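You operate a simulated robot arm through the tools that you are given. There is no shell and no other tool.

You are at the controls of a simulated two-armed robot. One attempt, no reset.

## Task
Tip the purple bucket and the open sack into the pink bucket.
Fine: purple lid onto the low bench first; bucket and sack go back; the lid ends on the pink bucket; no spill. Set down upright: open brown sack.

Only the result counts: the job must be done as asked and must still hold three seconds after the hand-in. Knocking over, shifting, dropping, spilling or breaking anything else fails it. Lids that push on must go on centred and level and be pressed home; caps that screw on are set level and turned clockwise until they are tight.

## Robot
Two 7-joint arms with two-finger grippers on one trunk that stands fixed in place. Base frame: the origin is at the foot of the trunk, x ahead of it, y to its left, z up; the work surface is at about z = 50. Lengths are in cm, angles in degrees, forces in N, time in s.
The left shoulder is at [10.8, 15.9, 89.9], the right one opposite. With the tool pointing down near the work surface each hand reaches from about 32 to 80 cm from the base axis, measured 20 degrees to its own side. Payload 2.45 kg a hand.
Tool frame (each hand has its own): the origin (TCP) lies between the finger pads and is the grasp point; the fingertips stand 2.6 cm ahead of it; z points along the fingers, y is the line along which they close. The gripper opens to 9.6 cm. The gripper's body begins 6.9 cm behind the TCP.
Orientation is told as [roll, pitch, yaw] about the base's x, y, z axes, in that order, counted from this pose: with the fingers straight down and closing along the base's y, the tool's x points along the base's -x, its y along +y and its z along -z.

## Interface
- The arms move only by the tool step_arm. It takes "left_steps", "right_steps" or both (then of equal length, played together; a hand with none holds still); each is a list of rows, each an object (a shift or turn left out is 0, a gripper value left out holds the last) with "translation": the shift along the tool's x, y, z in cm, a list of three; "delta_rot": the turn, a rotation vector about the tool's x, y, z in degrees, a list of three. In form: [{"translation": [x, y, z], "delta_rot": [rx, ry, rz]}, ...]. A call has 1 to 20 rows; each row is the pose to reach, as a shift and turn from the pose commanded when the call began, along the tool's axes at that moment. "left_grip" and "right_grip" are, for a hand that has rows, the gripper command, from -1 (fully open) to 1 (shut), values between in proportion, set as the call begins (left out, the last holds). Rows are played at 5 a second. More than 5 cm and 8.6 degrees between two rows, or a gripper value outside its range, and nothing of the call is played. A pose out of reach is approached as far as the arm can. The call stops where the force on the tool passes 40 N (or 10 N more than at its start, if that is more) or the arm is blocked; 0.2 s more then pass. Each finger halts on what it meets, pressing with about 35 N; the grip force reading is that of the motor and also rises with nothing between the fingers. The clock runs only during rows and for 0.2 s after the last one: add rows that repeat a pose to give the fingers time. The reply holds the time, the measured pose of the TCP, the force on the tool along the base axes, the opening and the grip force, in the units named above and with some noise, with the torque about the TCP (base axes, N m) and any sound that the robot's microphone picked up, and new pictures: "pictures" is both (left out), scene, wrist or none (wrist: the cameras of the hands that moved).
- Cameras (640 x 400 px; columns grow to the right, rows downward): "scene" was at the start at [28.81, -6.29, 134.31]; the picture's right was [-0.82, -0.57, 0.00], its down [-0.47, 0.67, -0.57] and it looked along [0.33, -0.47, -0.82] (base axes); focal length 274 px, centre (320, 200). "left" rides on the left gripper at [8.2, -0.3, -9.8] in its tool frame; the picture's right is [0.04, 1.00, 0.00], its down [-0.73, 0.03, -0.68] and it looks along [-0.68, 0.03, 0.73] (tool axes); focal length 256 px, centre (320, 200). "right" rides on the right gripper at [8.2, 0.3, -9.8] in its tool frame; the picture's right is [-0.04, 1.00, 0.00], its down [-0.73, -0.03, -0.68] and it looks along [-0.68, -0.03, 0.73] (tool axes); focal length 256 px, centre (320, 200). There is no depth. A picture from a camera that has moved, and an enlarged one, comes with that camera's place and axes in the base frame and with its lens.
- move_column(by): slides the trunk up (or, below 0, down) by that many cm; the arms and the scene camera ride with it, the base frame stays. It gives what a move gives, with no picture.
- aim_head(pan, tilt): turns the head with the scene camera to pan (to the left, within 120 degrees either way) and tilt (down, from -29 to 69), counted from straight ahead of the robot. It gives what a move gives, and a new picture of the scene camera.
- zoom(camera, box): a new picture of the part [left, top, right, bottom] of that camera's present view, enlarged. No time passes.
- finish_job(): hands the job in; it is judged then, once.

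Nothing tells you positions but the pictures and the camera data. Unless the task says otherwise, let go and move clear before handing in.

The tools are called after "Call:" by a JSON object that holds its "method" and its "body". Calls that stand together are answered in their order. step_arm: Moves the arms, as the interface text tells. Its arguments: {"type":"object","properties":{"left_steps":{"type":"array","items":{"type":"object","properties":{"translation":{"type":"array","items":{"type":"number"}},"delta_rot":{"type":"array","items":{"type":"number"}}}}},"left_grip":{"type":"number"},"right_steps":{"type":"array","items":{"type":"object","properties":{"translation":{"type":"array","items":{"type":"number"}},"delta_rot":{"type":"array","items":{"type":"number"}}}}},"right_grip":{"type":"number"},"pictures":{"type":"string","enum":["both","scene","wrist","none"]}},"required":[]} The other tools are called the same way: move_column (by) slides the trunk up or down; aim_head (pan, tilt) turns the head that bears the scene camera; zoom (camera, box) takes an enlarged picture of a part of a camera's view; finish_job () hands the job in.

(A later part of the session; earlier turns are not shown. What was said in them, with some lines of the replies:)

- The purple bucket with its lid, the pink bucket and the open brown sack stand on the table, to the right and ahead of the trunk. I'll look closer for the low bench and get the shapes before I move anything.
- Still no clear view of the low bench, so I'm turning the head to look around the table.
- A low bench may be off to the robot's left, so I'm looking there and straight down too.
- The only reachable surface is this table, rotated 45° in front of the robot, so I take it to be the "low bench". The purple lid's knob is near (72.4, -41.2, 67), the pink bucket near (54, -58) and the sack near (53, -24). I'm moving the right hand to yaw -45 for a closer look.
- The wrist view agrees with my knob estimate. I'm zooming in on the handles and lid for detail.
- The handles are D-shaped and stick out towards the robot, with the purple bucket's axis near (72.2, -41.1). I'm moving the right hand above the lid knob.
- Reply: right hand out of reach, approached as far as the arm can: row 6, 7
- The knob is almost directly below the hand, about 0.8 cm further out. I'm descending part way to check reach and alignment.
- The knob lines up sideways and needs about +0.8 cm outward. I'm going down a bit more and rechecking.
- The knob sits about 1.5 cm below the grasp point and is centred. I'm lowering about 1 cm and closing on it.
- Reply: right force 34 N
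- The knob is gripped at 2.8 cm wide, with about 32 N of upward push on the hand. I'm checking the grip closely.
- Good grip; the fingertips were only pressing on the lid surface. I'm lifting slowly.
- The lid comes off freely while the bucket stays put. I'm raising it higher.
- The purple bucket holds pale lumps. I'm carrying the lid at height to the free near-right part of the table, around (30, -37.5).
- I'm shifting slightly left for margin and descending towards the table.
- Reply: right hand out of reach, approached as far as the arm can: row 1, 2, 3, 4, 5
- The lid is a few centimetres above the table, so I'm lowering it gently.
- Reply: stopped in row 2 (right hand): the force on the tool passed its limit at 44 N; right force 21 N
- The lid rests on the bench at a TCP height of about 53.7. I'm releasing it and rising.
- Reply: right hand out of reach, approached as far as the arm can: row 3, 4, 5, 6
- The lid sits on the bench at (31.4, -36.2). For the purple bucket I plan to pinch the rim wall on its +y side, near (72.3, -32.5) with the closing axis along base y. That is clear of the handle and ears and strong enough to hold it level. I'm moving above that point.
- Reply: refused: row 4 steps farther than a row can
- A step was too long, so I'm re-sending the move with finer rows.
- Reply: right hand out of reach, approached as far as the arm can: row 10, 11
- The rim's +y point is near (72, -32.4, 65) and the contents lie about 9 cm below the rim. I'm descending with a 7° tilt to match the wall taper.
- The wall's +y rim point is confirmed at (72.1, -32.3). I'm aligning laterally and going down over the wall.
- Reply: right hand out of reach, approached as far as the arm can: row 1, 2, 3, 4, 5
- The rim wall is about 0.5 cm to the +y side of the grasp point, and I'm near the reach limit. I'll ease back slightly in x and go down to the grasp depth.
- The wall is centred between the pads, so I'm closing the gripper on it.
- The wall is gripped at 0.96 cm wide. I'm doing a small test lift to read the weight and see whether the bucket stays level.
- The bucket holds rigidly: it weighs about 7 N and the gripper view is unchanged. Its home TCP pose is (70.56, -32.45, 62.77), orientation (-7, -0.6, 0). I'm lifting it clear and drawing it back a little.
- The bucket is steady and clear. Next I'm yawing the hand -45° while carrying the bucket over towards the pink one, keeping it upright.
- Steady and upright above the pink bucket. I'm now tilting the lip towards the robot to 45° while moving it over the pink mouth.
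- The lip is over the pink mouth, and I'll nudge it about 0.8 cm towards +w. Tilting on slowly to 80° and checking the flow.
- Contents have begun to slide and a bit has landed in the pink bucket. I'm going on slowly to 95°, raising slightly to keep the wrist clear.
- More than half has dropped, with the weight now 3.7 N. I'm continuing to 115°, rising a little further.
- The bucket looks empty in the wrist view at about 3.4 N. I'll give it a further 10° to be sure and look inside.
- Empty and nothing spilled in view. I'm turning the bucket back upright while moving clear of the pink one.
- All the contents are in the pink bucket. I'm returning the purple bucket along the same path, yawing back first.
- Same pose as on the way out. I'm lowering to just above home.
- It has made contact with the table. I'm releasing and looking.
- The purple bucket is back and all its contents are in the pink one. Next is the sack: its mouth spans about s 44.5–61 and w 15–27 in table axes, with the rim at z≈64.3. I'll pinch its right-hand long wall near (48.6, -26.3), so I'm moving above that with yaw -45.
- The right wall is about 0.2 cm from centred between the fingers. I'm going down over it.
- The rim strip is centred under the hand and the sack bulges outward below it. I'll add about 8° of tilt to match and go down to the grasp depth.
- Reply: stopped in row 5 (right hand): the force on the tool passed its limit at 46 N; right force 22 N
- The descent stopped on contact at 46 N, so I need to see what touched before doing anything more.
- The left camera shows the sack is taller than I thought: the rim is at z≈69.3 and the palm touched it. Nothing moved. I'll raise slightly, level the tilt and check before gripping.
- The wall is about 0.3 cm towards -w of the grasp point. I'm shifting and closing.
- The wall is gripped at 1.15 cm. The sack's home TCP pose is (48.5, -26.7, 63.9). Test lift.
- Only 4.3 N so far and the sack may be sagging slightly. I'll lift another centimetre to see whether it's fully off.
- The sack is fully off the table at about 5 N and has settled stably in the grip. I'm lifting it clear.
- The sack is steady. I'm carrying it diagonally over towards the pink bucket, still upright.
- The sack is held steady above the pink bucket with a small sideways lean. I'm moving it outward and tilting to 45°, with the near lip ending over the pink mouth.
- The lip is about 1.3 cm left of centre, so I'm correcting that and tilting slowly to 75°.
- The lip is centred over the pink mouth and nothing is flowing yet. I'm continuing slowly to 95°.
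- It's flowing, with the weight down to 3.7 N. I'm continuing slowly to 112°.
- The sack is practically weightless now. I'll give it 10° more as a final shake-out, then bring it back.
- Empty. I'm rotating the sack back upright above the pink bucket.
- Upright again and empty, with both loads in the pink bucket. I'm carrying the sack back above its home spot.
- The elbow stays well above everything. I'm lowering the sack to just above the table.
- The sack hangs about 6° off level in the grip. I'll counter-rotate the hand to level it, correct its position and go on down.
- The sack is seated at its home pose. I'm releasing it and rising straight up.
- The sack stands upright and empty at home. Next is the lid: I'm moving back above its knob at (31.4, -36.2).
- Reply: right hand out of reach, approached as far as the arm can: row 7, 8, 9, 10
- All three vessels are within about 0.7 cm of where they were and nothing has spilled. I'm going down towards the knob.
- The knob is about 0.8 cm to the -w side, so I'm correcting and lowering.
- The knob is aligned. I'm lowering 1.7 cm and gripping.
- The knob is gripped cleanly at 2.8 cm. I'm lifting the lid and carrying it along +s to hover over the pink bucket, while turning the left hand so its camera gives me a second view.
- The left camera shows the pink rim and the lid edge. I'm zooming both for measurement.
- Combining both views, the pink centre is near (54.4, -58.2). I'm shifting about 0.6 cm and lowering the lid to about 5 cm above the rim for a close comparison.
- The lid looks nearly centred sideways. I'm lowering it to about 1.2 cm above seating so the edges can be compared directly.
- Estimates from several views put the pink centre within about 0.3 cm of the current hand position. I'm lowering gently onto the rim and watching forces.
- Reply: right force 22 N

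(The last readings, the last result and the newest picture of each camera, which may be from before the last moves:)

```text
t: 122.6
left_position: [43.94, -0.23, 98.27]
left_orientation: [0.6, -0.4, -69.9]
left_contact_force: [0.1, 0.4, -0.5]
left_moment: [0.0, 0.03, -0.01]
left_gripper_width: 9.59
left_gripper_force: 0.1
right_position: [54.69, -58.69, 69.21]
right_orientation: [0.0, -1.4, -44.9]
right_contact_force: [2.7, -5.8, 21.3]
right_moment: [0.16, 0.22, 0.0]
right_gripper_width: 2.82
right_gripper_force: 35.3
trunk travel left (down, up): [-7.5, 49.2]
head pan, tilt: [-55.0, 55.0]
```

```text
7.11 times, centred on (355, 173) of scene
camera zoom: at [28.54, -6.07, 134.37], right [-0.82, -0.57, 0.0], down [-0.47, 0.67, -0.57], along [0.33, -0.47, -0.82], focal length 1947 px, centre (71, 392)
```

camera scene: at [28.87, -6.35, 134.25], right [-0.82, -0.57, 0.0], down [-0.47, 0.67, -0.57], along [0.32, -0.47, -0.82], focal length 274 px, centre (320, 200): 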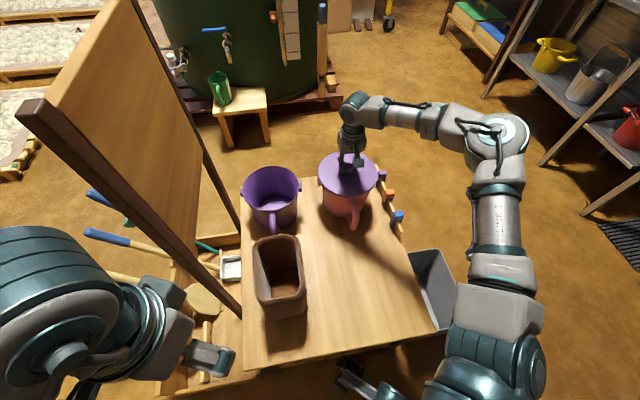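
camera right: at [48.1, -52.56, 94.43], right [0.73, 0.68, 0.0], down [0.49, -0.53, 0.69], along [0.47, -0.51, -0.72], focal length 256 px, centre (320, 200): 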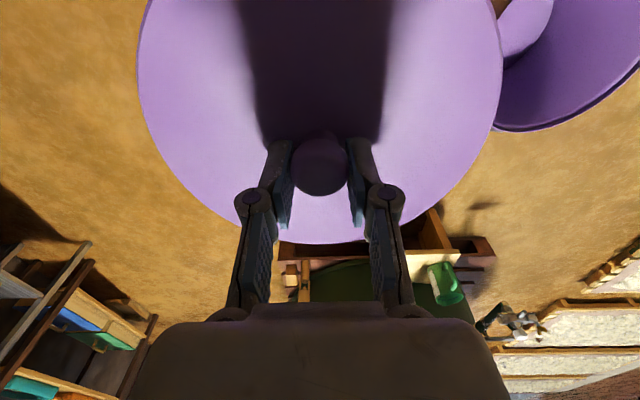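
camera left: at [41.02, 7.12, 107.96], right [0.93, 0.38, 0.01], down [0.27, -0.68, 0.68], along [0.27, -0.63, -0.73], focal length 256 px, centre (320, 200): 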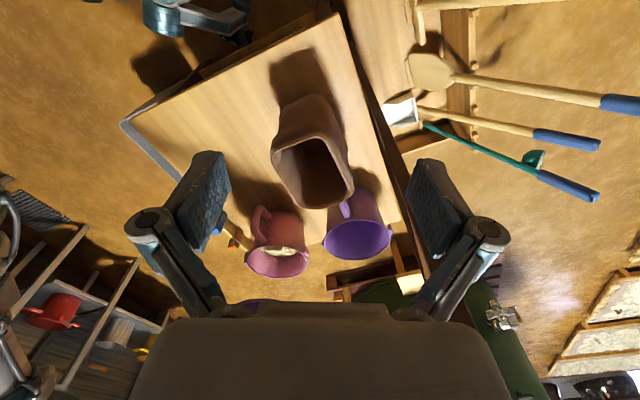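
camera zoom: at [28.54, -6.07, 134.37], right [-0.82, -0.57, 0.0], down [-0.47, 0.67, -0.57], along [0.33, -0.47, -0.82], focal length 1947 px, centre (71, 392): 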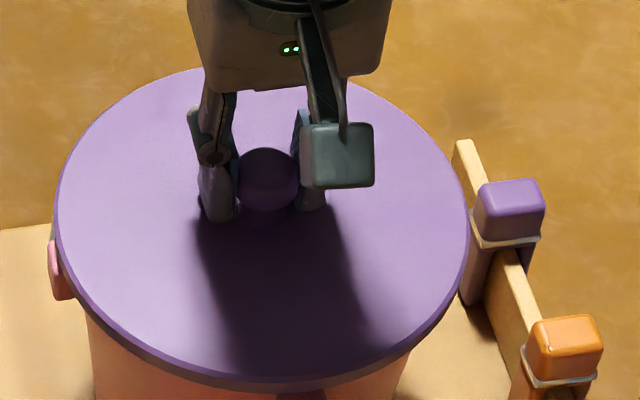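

Contact is at the same lid height as when it sat on the purple bucket, and the overhang looks even on both sides. I'm pressing it home.

Call:
{"method": "step_arm", "body": {"right_steps": [{"translation": [0, 0, 0.2]}, {"translation": [0, 0, 0.4]}, {"translation": [0, 0, 0.6]}, {"translation": [0, 0, 0.8]}], "pictures": "none"}}

Call:
{"method": "zoom", "body": {"camera": "left", "box": [226, 230, 326, 292]}}

Call:
{"method": "zoom", "body": {"camera": "scene", "box": [300, 145, 400, 215]}}

```text
t: 123.5
left_position: [43.71, -0.33, 98.23]
left_orientation: [0.7, -0.5, -70.0]
left_contact_force: [0.1, 0.3, 0.2]
left_moment: [-0.03, 0.03, 0.03]
left_gripper_width: 9.6
left_gripper_force: 0.1
right_position: [54.55, -58.45, 68.7]
right_orientation: [0.2, -1.4, -44.9]
right_contact_force: [-1.2, -0.2, 18.3]
right_moment: [0.54, 0.88, 0.02]
right_gripper_width: 2.82
right_gripper_force: 34.8
trunk travel left (down, up): [-7.5, 49.2]
head pan, tilt: [-55.0, 55.0]
stopped in row 4 (right hand): the force on the tool passed its limit at 42 N (the readings are from after the stop); the commanded pose is now the measured one
```

```text
6.40 times, centred on (276, 261) of left
camera zoom: at [40.66, 7.27, 108.0], right [0.93, 0.38, 0.01], down [0.27, -0.68, 0.69], along [0.27, -0.63, -0.73], focal length 1638 px, centre (602, -190)
```

zoom: 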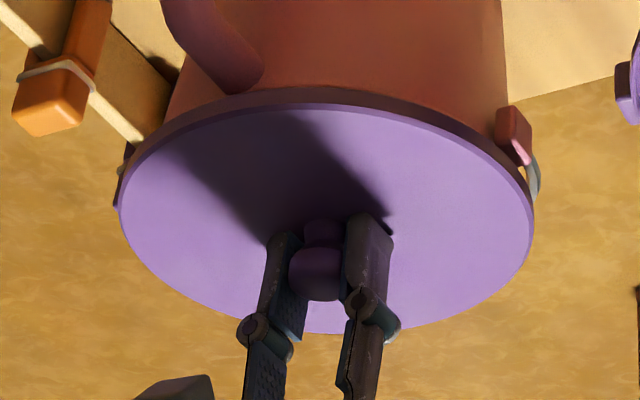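

```text
5.71 times, centred on (350, 180) of scene
camera zoom: at [28.65, -5.97, 134.27], right [-0.82, -0.57, 0.0], down [-0.47, 0.67, -0.57], along [0.33, -0.47, -0.82], focal length 1564 px, centre (149, 314)
```

zoom: 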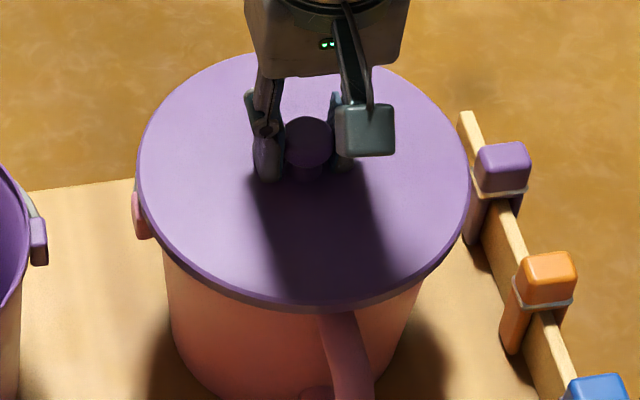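

The lid pressed down about 0.5 cm to home height. I'm releasing the knob carefully and inspecting.

Call:
{"method": "step_arm", "body": {"right_steps": [{"translation": [0, 0, -0.2]}, {"translation": [0, 0, -0.2]}, {"translation": [0, 0, -0.2]}, {"translation": [0, 0, -0.2]}, {"translation": [0, 0, -0.2]}], "right_grip": -0.2, "pictures": "none"}}

Call:
{"method": "step_arm", "body": {"right_steps": [{"translation": [0, 0, -2]}, {"translation": [0, 0, -4]}, {"translation": [0, 0, -7]}, {"translation": [0, 0, -10]}, {"translation": [0, 0, -10]}]}}

Call:
{"method": "zoom", "body": {"camera": "left", "box": [226, 220, 326, 282]}}

Call:
{"method": "zoom", "body": {"camera": "scene", "box": [300, 145, 400, 215]}}

```text
t: 124.7
left_position: [43.87, -0.38, 98.3]
left_orientation: [0.8, -0.4, -70.0]
left_contact_force: [-0.5, -0.2, 0.2]
left_moment: [-0.02, 0.0, 0.0]
left_gripper_width: 9.6
left_gripper_force: 0.1
right_position: [54.54, -58.66, 68.87]
right_orientation: [0.1, -1.3, -44.9]
right_contact_force: [0.3, 0.3, -0.1]
right_moment: [0.01, 0.01, 0.0]
right_gripper_width: 5.74
right_gripper_force: 0.1
trunk travel left (down, up): [-7.5, 49.2]
head pan, tilt: [-55.0, 55.0]
```

```text
t: 125.9
left_position: [43.72, -0.45, 98.32]
left_orientation: [0.7, -0.4, -69.9]
left_contact_force: [-0.1, -0.2, -0.1]
left_moment: [0.0, 0.01, 0.0]
left_gripper_width: 9.58
left_gripper_force: 0.0
right_position: [54.36, -58.49, 78.87]
right_orientation: [0.1, -1.3, -45.0]
right_contact_force: [-0.8, 1.2, 0.2]
right_moment: [-0.01, 0.0, 0.0]
right_gripper_width: 5.74
right_gripper_force: 0.0
trunk travel left (down, up): [-7.5, 49.2]
head pan, tilt: [-55.0, 55.0]
camera scene: at [28.9, -6.32, 134.23], right [-0.82, -0.57, 0.0], down [-0.47, 0.67, -0.57], along [0.32, -0.47, -0.82], focal length 274 px, centre (320, 200)
camera right: at [48.56, -52.38, 88.33], right [0.73, 0.68, 0.0], down [0.49, -0.53, 0.7], along [0.47, -0.51, -0.72], focal length 256 px, centre (320, 200)
```

scene: 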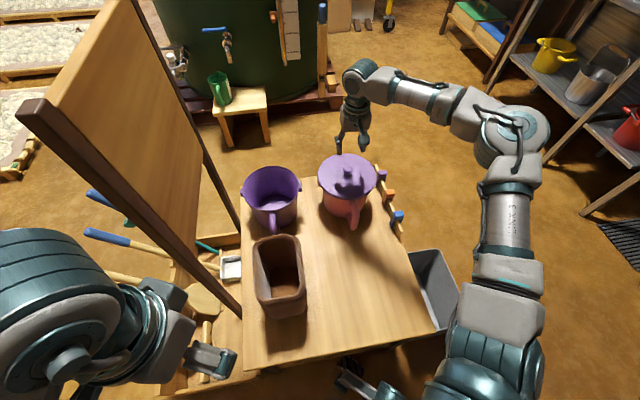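
right: 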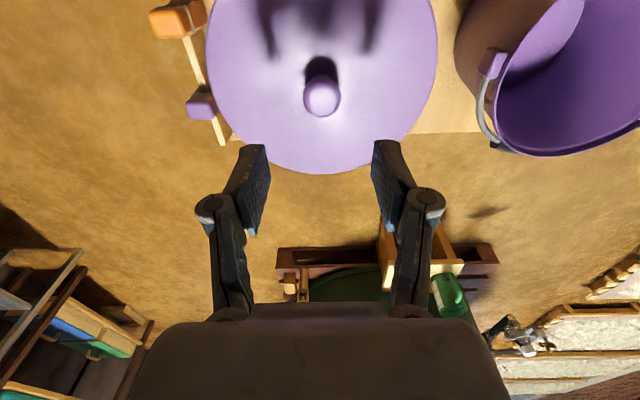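

```text
6.40 times, centred on (276, 251) of left
camera zoom: at [40.74, 7.17, 108.05], right [0.93, 0.38, 0.01], down [0.27, -0.68, 0.68], along [0.27, -0.63, -0.73], focal length 1638 px, centre (602, -126)
```

zoom: 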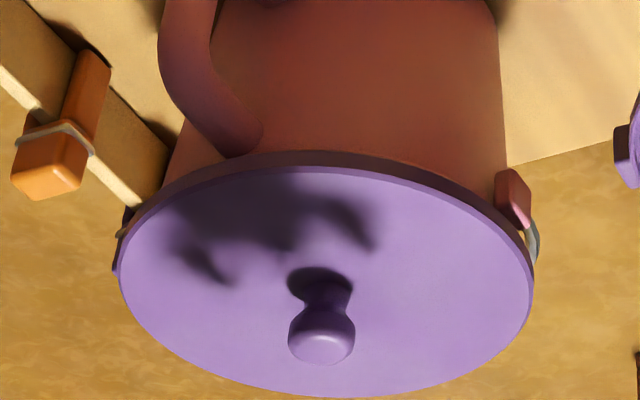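

```text
5.71 times, centred on (350, 180) of scene
camera zoom: at [28.9, -6.32, 134.23], right [-0.82, -0.57, 0.0], down [-0.47, 0.67, -0.57], along [0.32, -0.47, -0.82], focal length 1564 px, centre (149, 314)
```

zoom: 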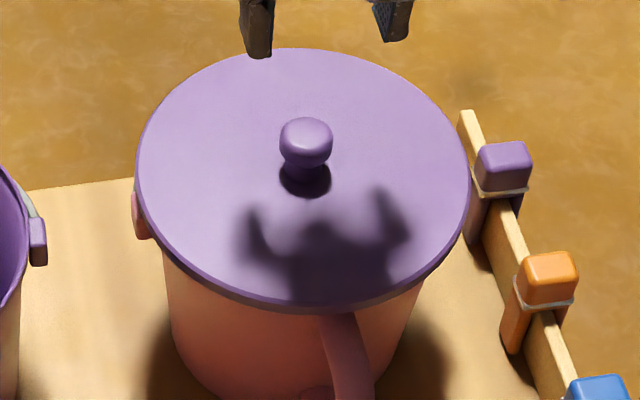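

The lid sits centred with no visible gap. For certainty I'll close the fingers and give a straight push on top of the knob.

Call:
{"method": "step_arm", "body": {"right_steps": [{"translation": [0, 0, 0], "delta_rot": [0, 0, 0]}, {"translation": [0, 0, 1]}, {"translation": [0, 0, 3]}, {"translation": [0, 0, 5]}, {"translation": [0, 0, 5.5]}, {"translation": [0, 0, 5.5]}], "right_grip": 1}}

Call:
{"method": "zoom", "body": {"camera": "left", "box": [226, 220, 326, 282]}}

Call:
{"method": "zoom", "body": {"camera": "scene", "box": [300, 145, 400, 215]}}

```text
t: 127.3
left_position: [43.89, -0.42, 98.35]
left_orientation: [0.6, -0.3, -70.0]
left_contact_force: [-0.2, -0.3, -0.4]
left_moment: [-0.01, 0.03, -0.01]
left_gripper_width: 9.63
left_gripper_force: 0.0
right_position: [54.53, -58.49, 73.25]
right_orientation: [0.1, -1.4, -44.8]
right_contact_force: [-0.8, -0.2, 0.3]
right_moment: [0.02, 0.03, -0.01]
right_gripper_width: 0.02
right_gripper_force: 28.5
trunk travel left (down, up): [-7.5, 49.2]
head pan, tilt: [-55.0, 55.0]
camera scene: at [28.87, -6.34, 134.25], right [-0.82, -0.57, 0.0], down [-0.47, 0.67, -0.57], along [0.32, -0.47, -0.82], focal length 274 px, centre (320, 200)
camera right: at [48.67, -52.45, 82.81], right [0.73, 0.68, 0.0], down [0.49, -0.53, 0.7], along [0.47, -0.51, -0.72], focal length 256 px, centre (320, 200)
```

scene: 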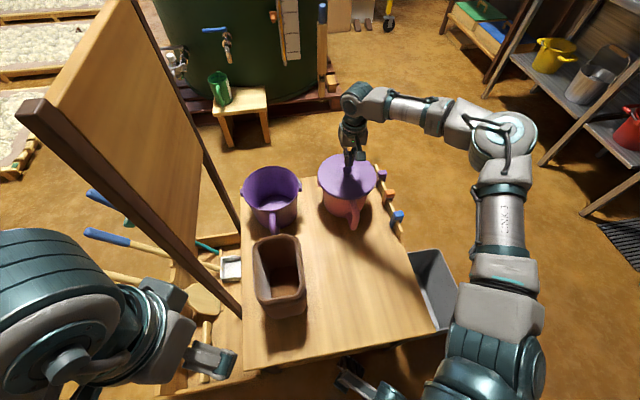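
right: 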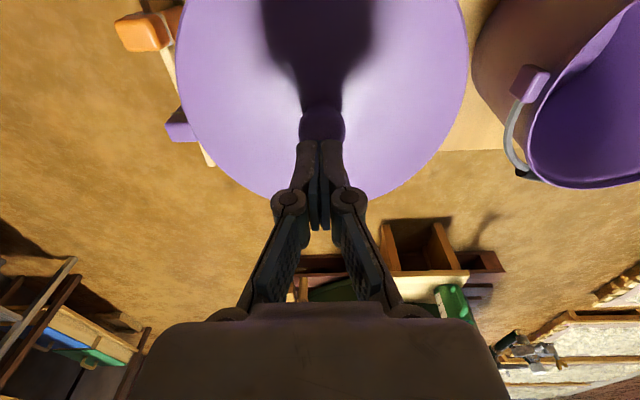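

```text
6.40 times, centred on (276, 251) of left
camera zoom: at [40.7, 7.17, 108.08], right [0.93, 0.38, 0.01], down [0.27, -0.68, 0.68], along [0.27, -0.63, -0.73], focal length 1638 px, centre (602, -126)
```

zoom: 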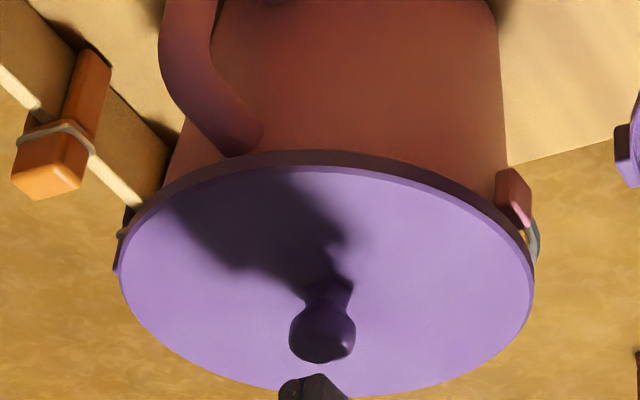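

```text
5.71 times, centred on (350, 180) of scene
camera zoom: at [28.87, -6.34, 134.25], right [-0.82, -0.57, 0.0], down [-0.47, 0.67, -0.57], along [0.32, -0.47, -0.82], focal length 1564 px, centre (149, 314)
```

zoom: 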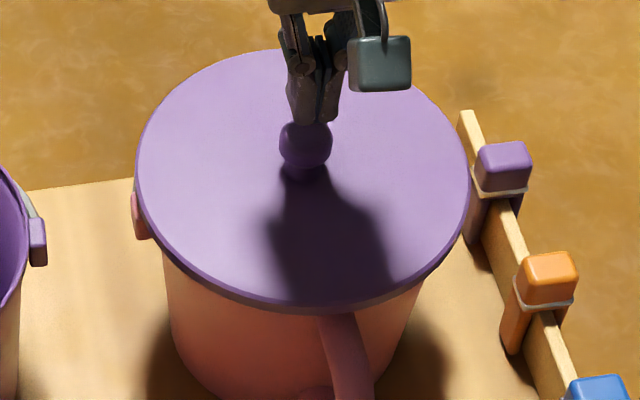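

Call:
{"method": "step_arm", "body": {"right_steps": [{"translation": [0, 0.35, 0.5]}, {"translation": [0, 0.35, 1]}, {"translation": [0, 0.35, 1.4]}, {"translation": [0, 0.35, 1.4]}], "pictures": "none"}}

Call:
{"method": "zoom", "body": {"camera": "left", "box": [226, 220, 326, 282]}}

Call:
{"method": "zoom", "body": {"camera": "scene", "box": [300, 145, 400, 215]}}

```text
t: 128.3
left_position: [43.72, -0.38, 98.35]
left_orientation: [0.7, -0.3, -70.0]
left_contact_force: [0.0, -0.6, 0.0]
left_moment: [0.01, 0.0, 0.01]
left_gripper_width: 9.59
left_gripper_force: 0.0
right_position: [54.69, -58.46, 71.9]
right_orientation: [0.1, -1.2, -45.0]
right_contact_force: [1.0, 0.7, 1.1]
right_moment: [0.0, 0.04, 0.0]
right_gripper_width: 0.01
right_gripper_force: 28.3
trunk travel left (down, up): [-7.5, 49.2]
head pan, tilt: [-55.0, 55.0]
```

```text
6.40 times, centred on (276, 251) of left
camera zoom: at [40.69, 7.18, 108.08], right [0.93, 0.38, 0.01], down [0.27, -0.68, 0.68], along [0.27, -0.63, -0.73], focal length 1638 px, centre (602, -126)
```

zoom: 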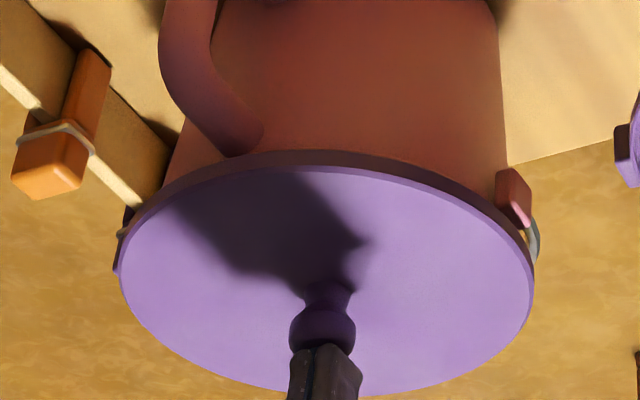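

```text
5.71 times, centred on (350, 180) of scene
camera zoom: at [28.86, -6.33, 134.25], right [-0.82, -0.57, 0.0], down [-0.47, 0.67, -0.57], along [0.32, -0.47, -0.82], focal length 1564 px, centre (149, 314)
```

zoom: 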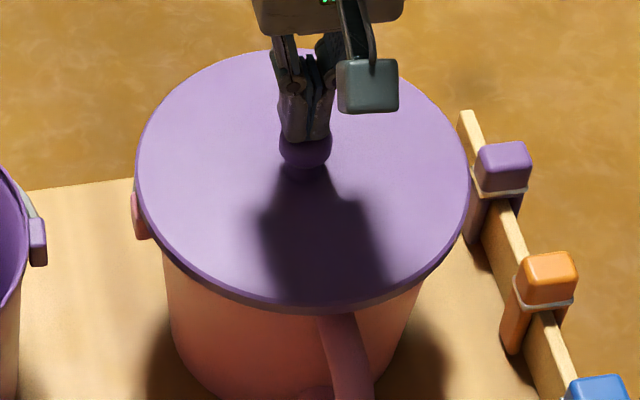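

The fingertips are right on the knob top. Pressing down.

Call:
{"method": "step_arm", "body": {"right_steps": [{"translation": [0, 0, 0.2]}, {"translation": [0, 0, 0.4]}, {"translation": [0, 0, 0.6]}, {"translation": [0, 0, 0.8]}, {"translation": [0, 0, 1.0]}], "pictures": "none"}}

Call:
{"method": "zoom", "body": {"camera": "scene", "box": [300, 145, 400, 215]}}

```text
t: 129.7
left_position: [43.39, -0.22, 98.45]
left_orientation: [0.9, -0.6, -70.1]
left_contact_force: [0.6, 0.4, 0.2]
left_moment: [-0.01, -0.03, 0.03]
left_gripper_width: 9.59
left_gripper_force: 0.0
right_position: [54.74, -58.18, 71.62]
right_orientation: [0.6, -2.2, -44.8]
right_contact_force: [-2.2, -0.5, 16.9]
right_moment: [0.07, 0.2, 0.05]
right_gripper_width: 0.61
right_gripper_force: 28.6
trunk travel left (down, up): [-7.5, 49.2]
head pan, tilt: [-55.0, 55.0]
stopped in row 5 (right hand): the force on the tool passed its limit at 42 N (the readings are from after the stop); the commanded pose is now the measured one
```

```text
5.71 times, centred on (350, 180) of scene
camera zoom: at [28.63, -6.04, 134.29], right [-0.82, -0.57, 0.0], down [-0.47, 0.67, -0.57], along [0.33, -0.47, -0.82], focal length 1564 px, centre (149, 314)
```

zoom: 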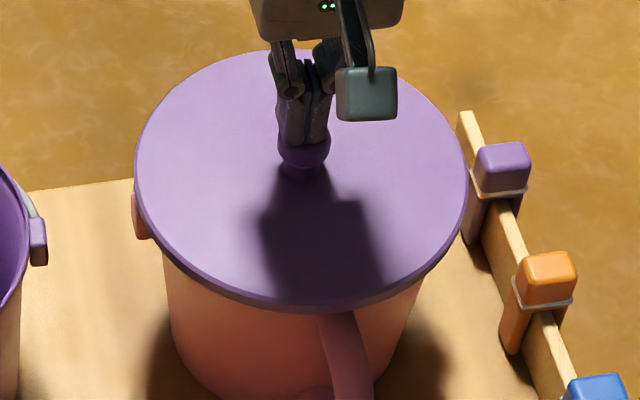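

The lid took 42 N without moving further, so it is home. I'm backing the hand away upward and clear.

Call:
{"method": "step_arm", "body": {"right_steps": [{"translation": [0, 0, -1.5]}, {"translation": [0, 0, -4]}, {"translation": [0, 0, -7.5]}, {"translation": [0, 0, -11]}, {"translation": [2, -2.5, -14]}, {"translation": [4, -5, -17]}, {"translation": [6, -8, -19]}, {"translation": [8, -11, -21]}, {"translation": [8, -11, -21]}]}}

Call:
{"method": "zoom", "body": {"camera": "scene", "box": [210, 140, 430, 340]}}

Call:
{"method": "zoom", "body": {"camera": "left", "box": [120, 60, 440, 300]}}

Call:
{"method": "zoom", "body": {"camera": "right", "box": [120, 0, 640, 300]}}

```text
t: 131.7
left_position: [43.58, -0.25, 98.39]
left_orientation: [0.9, -0.5, -70.0]
left_contact_force: [1.2, -0.1, 0.0]
left_moment: [0.02, 0.02, 0.0]
left_gripper_width: 9.63
left_gripper_force: 0.0
right_position: [40.76, -60.13, 91.94]
right_orientation: [0.3, -1.9, -44.8]
right_contact_force: [0.6, -0.4, -0.6]
right_moment: [0.01, -0.02, -0.02]
right_gripper_width: 0.0
right_gripper_force: 28.7
trunk travel left (down, up): [-7.5, 49.2]
head pan, tilt: [-55.0, 55.0]
camera scene: at [28.85, -6.36, 134.24], right [-0.82, -0.57, 0.0], down [-0.47, 0.67, -0.57], along [0.32, -0.47, -0.82], focal length 274 px, centre (320, 200)
camera right: at [34.88, -53.92, 101.51], right [0.73, 0.68, 0.01], down [0.48, -0.53, 0.7], along [0.48, -0.51, -0.71], focal length 256 px, centre (320, 200)
```

scene: 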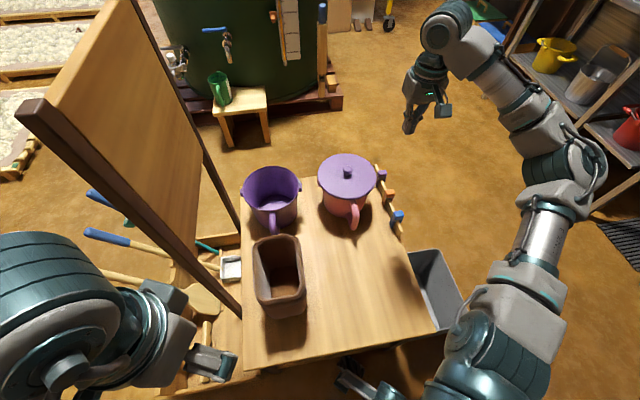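
right: 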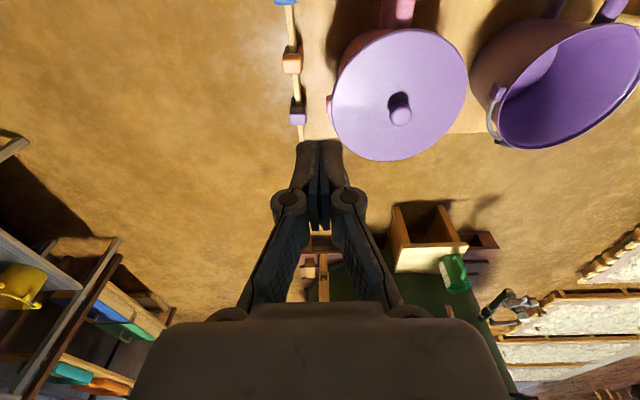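

```text
2.00 times, centred on (320, 240) of scene
camera zoom: at [28.85, -6.36, 134.24], right [-0.82, -0.57, 0.0], down [-0.47, 0.67, -0.57], along [0.32, -0.47, -0.82], focal length 548 px, centre (320, 120)
```

zoom: 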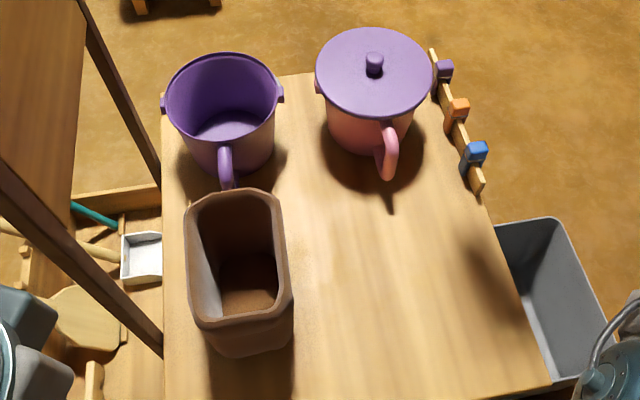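

```text
1.67 times, centred on (280, 180) of left
camera zoom: at [40.42, 7.24, 108.16], right [0.93, 0.38, 0.01], down [0.27, -0.68, 0.69], along [0.27, -0.63, -0.73], focal length 427 px, centre (387, 233)
```

zoom: 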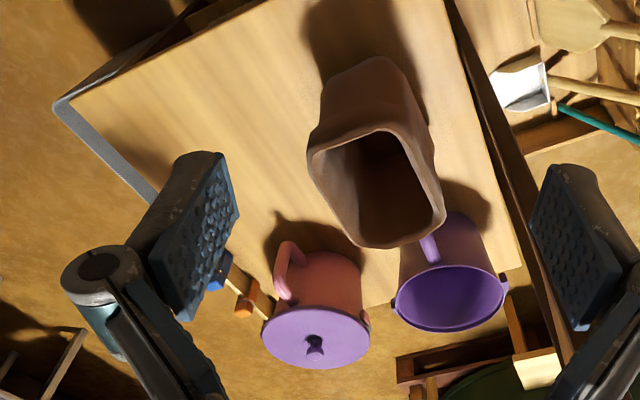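

```text
1.23 times, centred on (380, 150) of right
camera zoom: at [34.88, -53.92, 101.51], right [0.73, 0.68, 0.01], down [0.48, -0.53, 0.7], along [0.48, -0.51, -0.71], focal length 315 px, centre (246, 262)
```

zoom: 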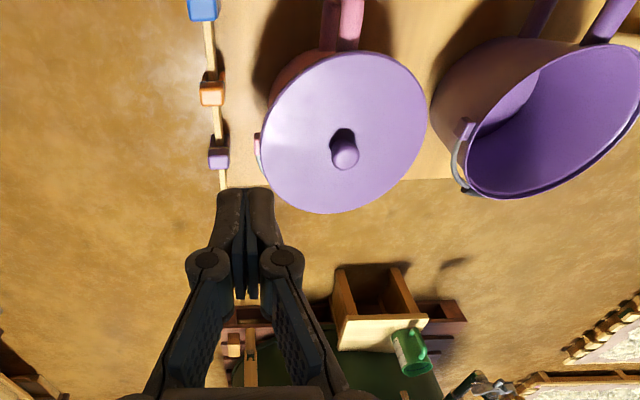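

Both loads are in the pink bucket with the purple lid pressed on it. The purple bucket and the upright empty sack are back in place within about 1 cm, no spills are visible, and both hands are clear. Handing in.

Call:
{"method": "finish_job", "body": {}}

```text
The job is handed in.
```

I tipped the purple bucket and the sack into the pink bucket, and the purple lid is now on the pink bucket. I've handed the job in, but no verdict has come back yet.

- **Low bench:** I took this to mean the table in front of the robot, because no other surface was within reach. The lid went there first and stayed there until both loads were poured.
- **Pouring:** both vessels looked empty afterwards and the weight readings dropped to match. I saw no spills in any camera view.
- **Back in place:** the purple bucket and the sack are within about 1 cm of where they started. The sack is standing upright.
- **Lid:** it looks centred and level on the pink bucket. I pressed it down with about 42 N, and it sits at the same height as it did on the purple bucket.
- **Contact with the sack:** while I was reaching for it, the gripper pressed on its rim with about 46 N because I had misjudged its height. The sack did not move or tip.

Both hands were let go and clear at hand-in.
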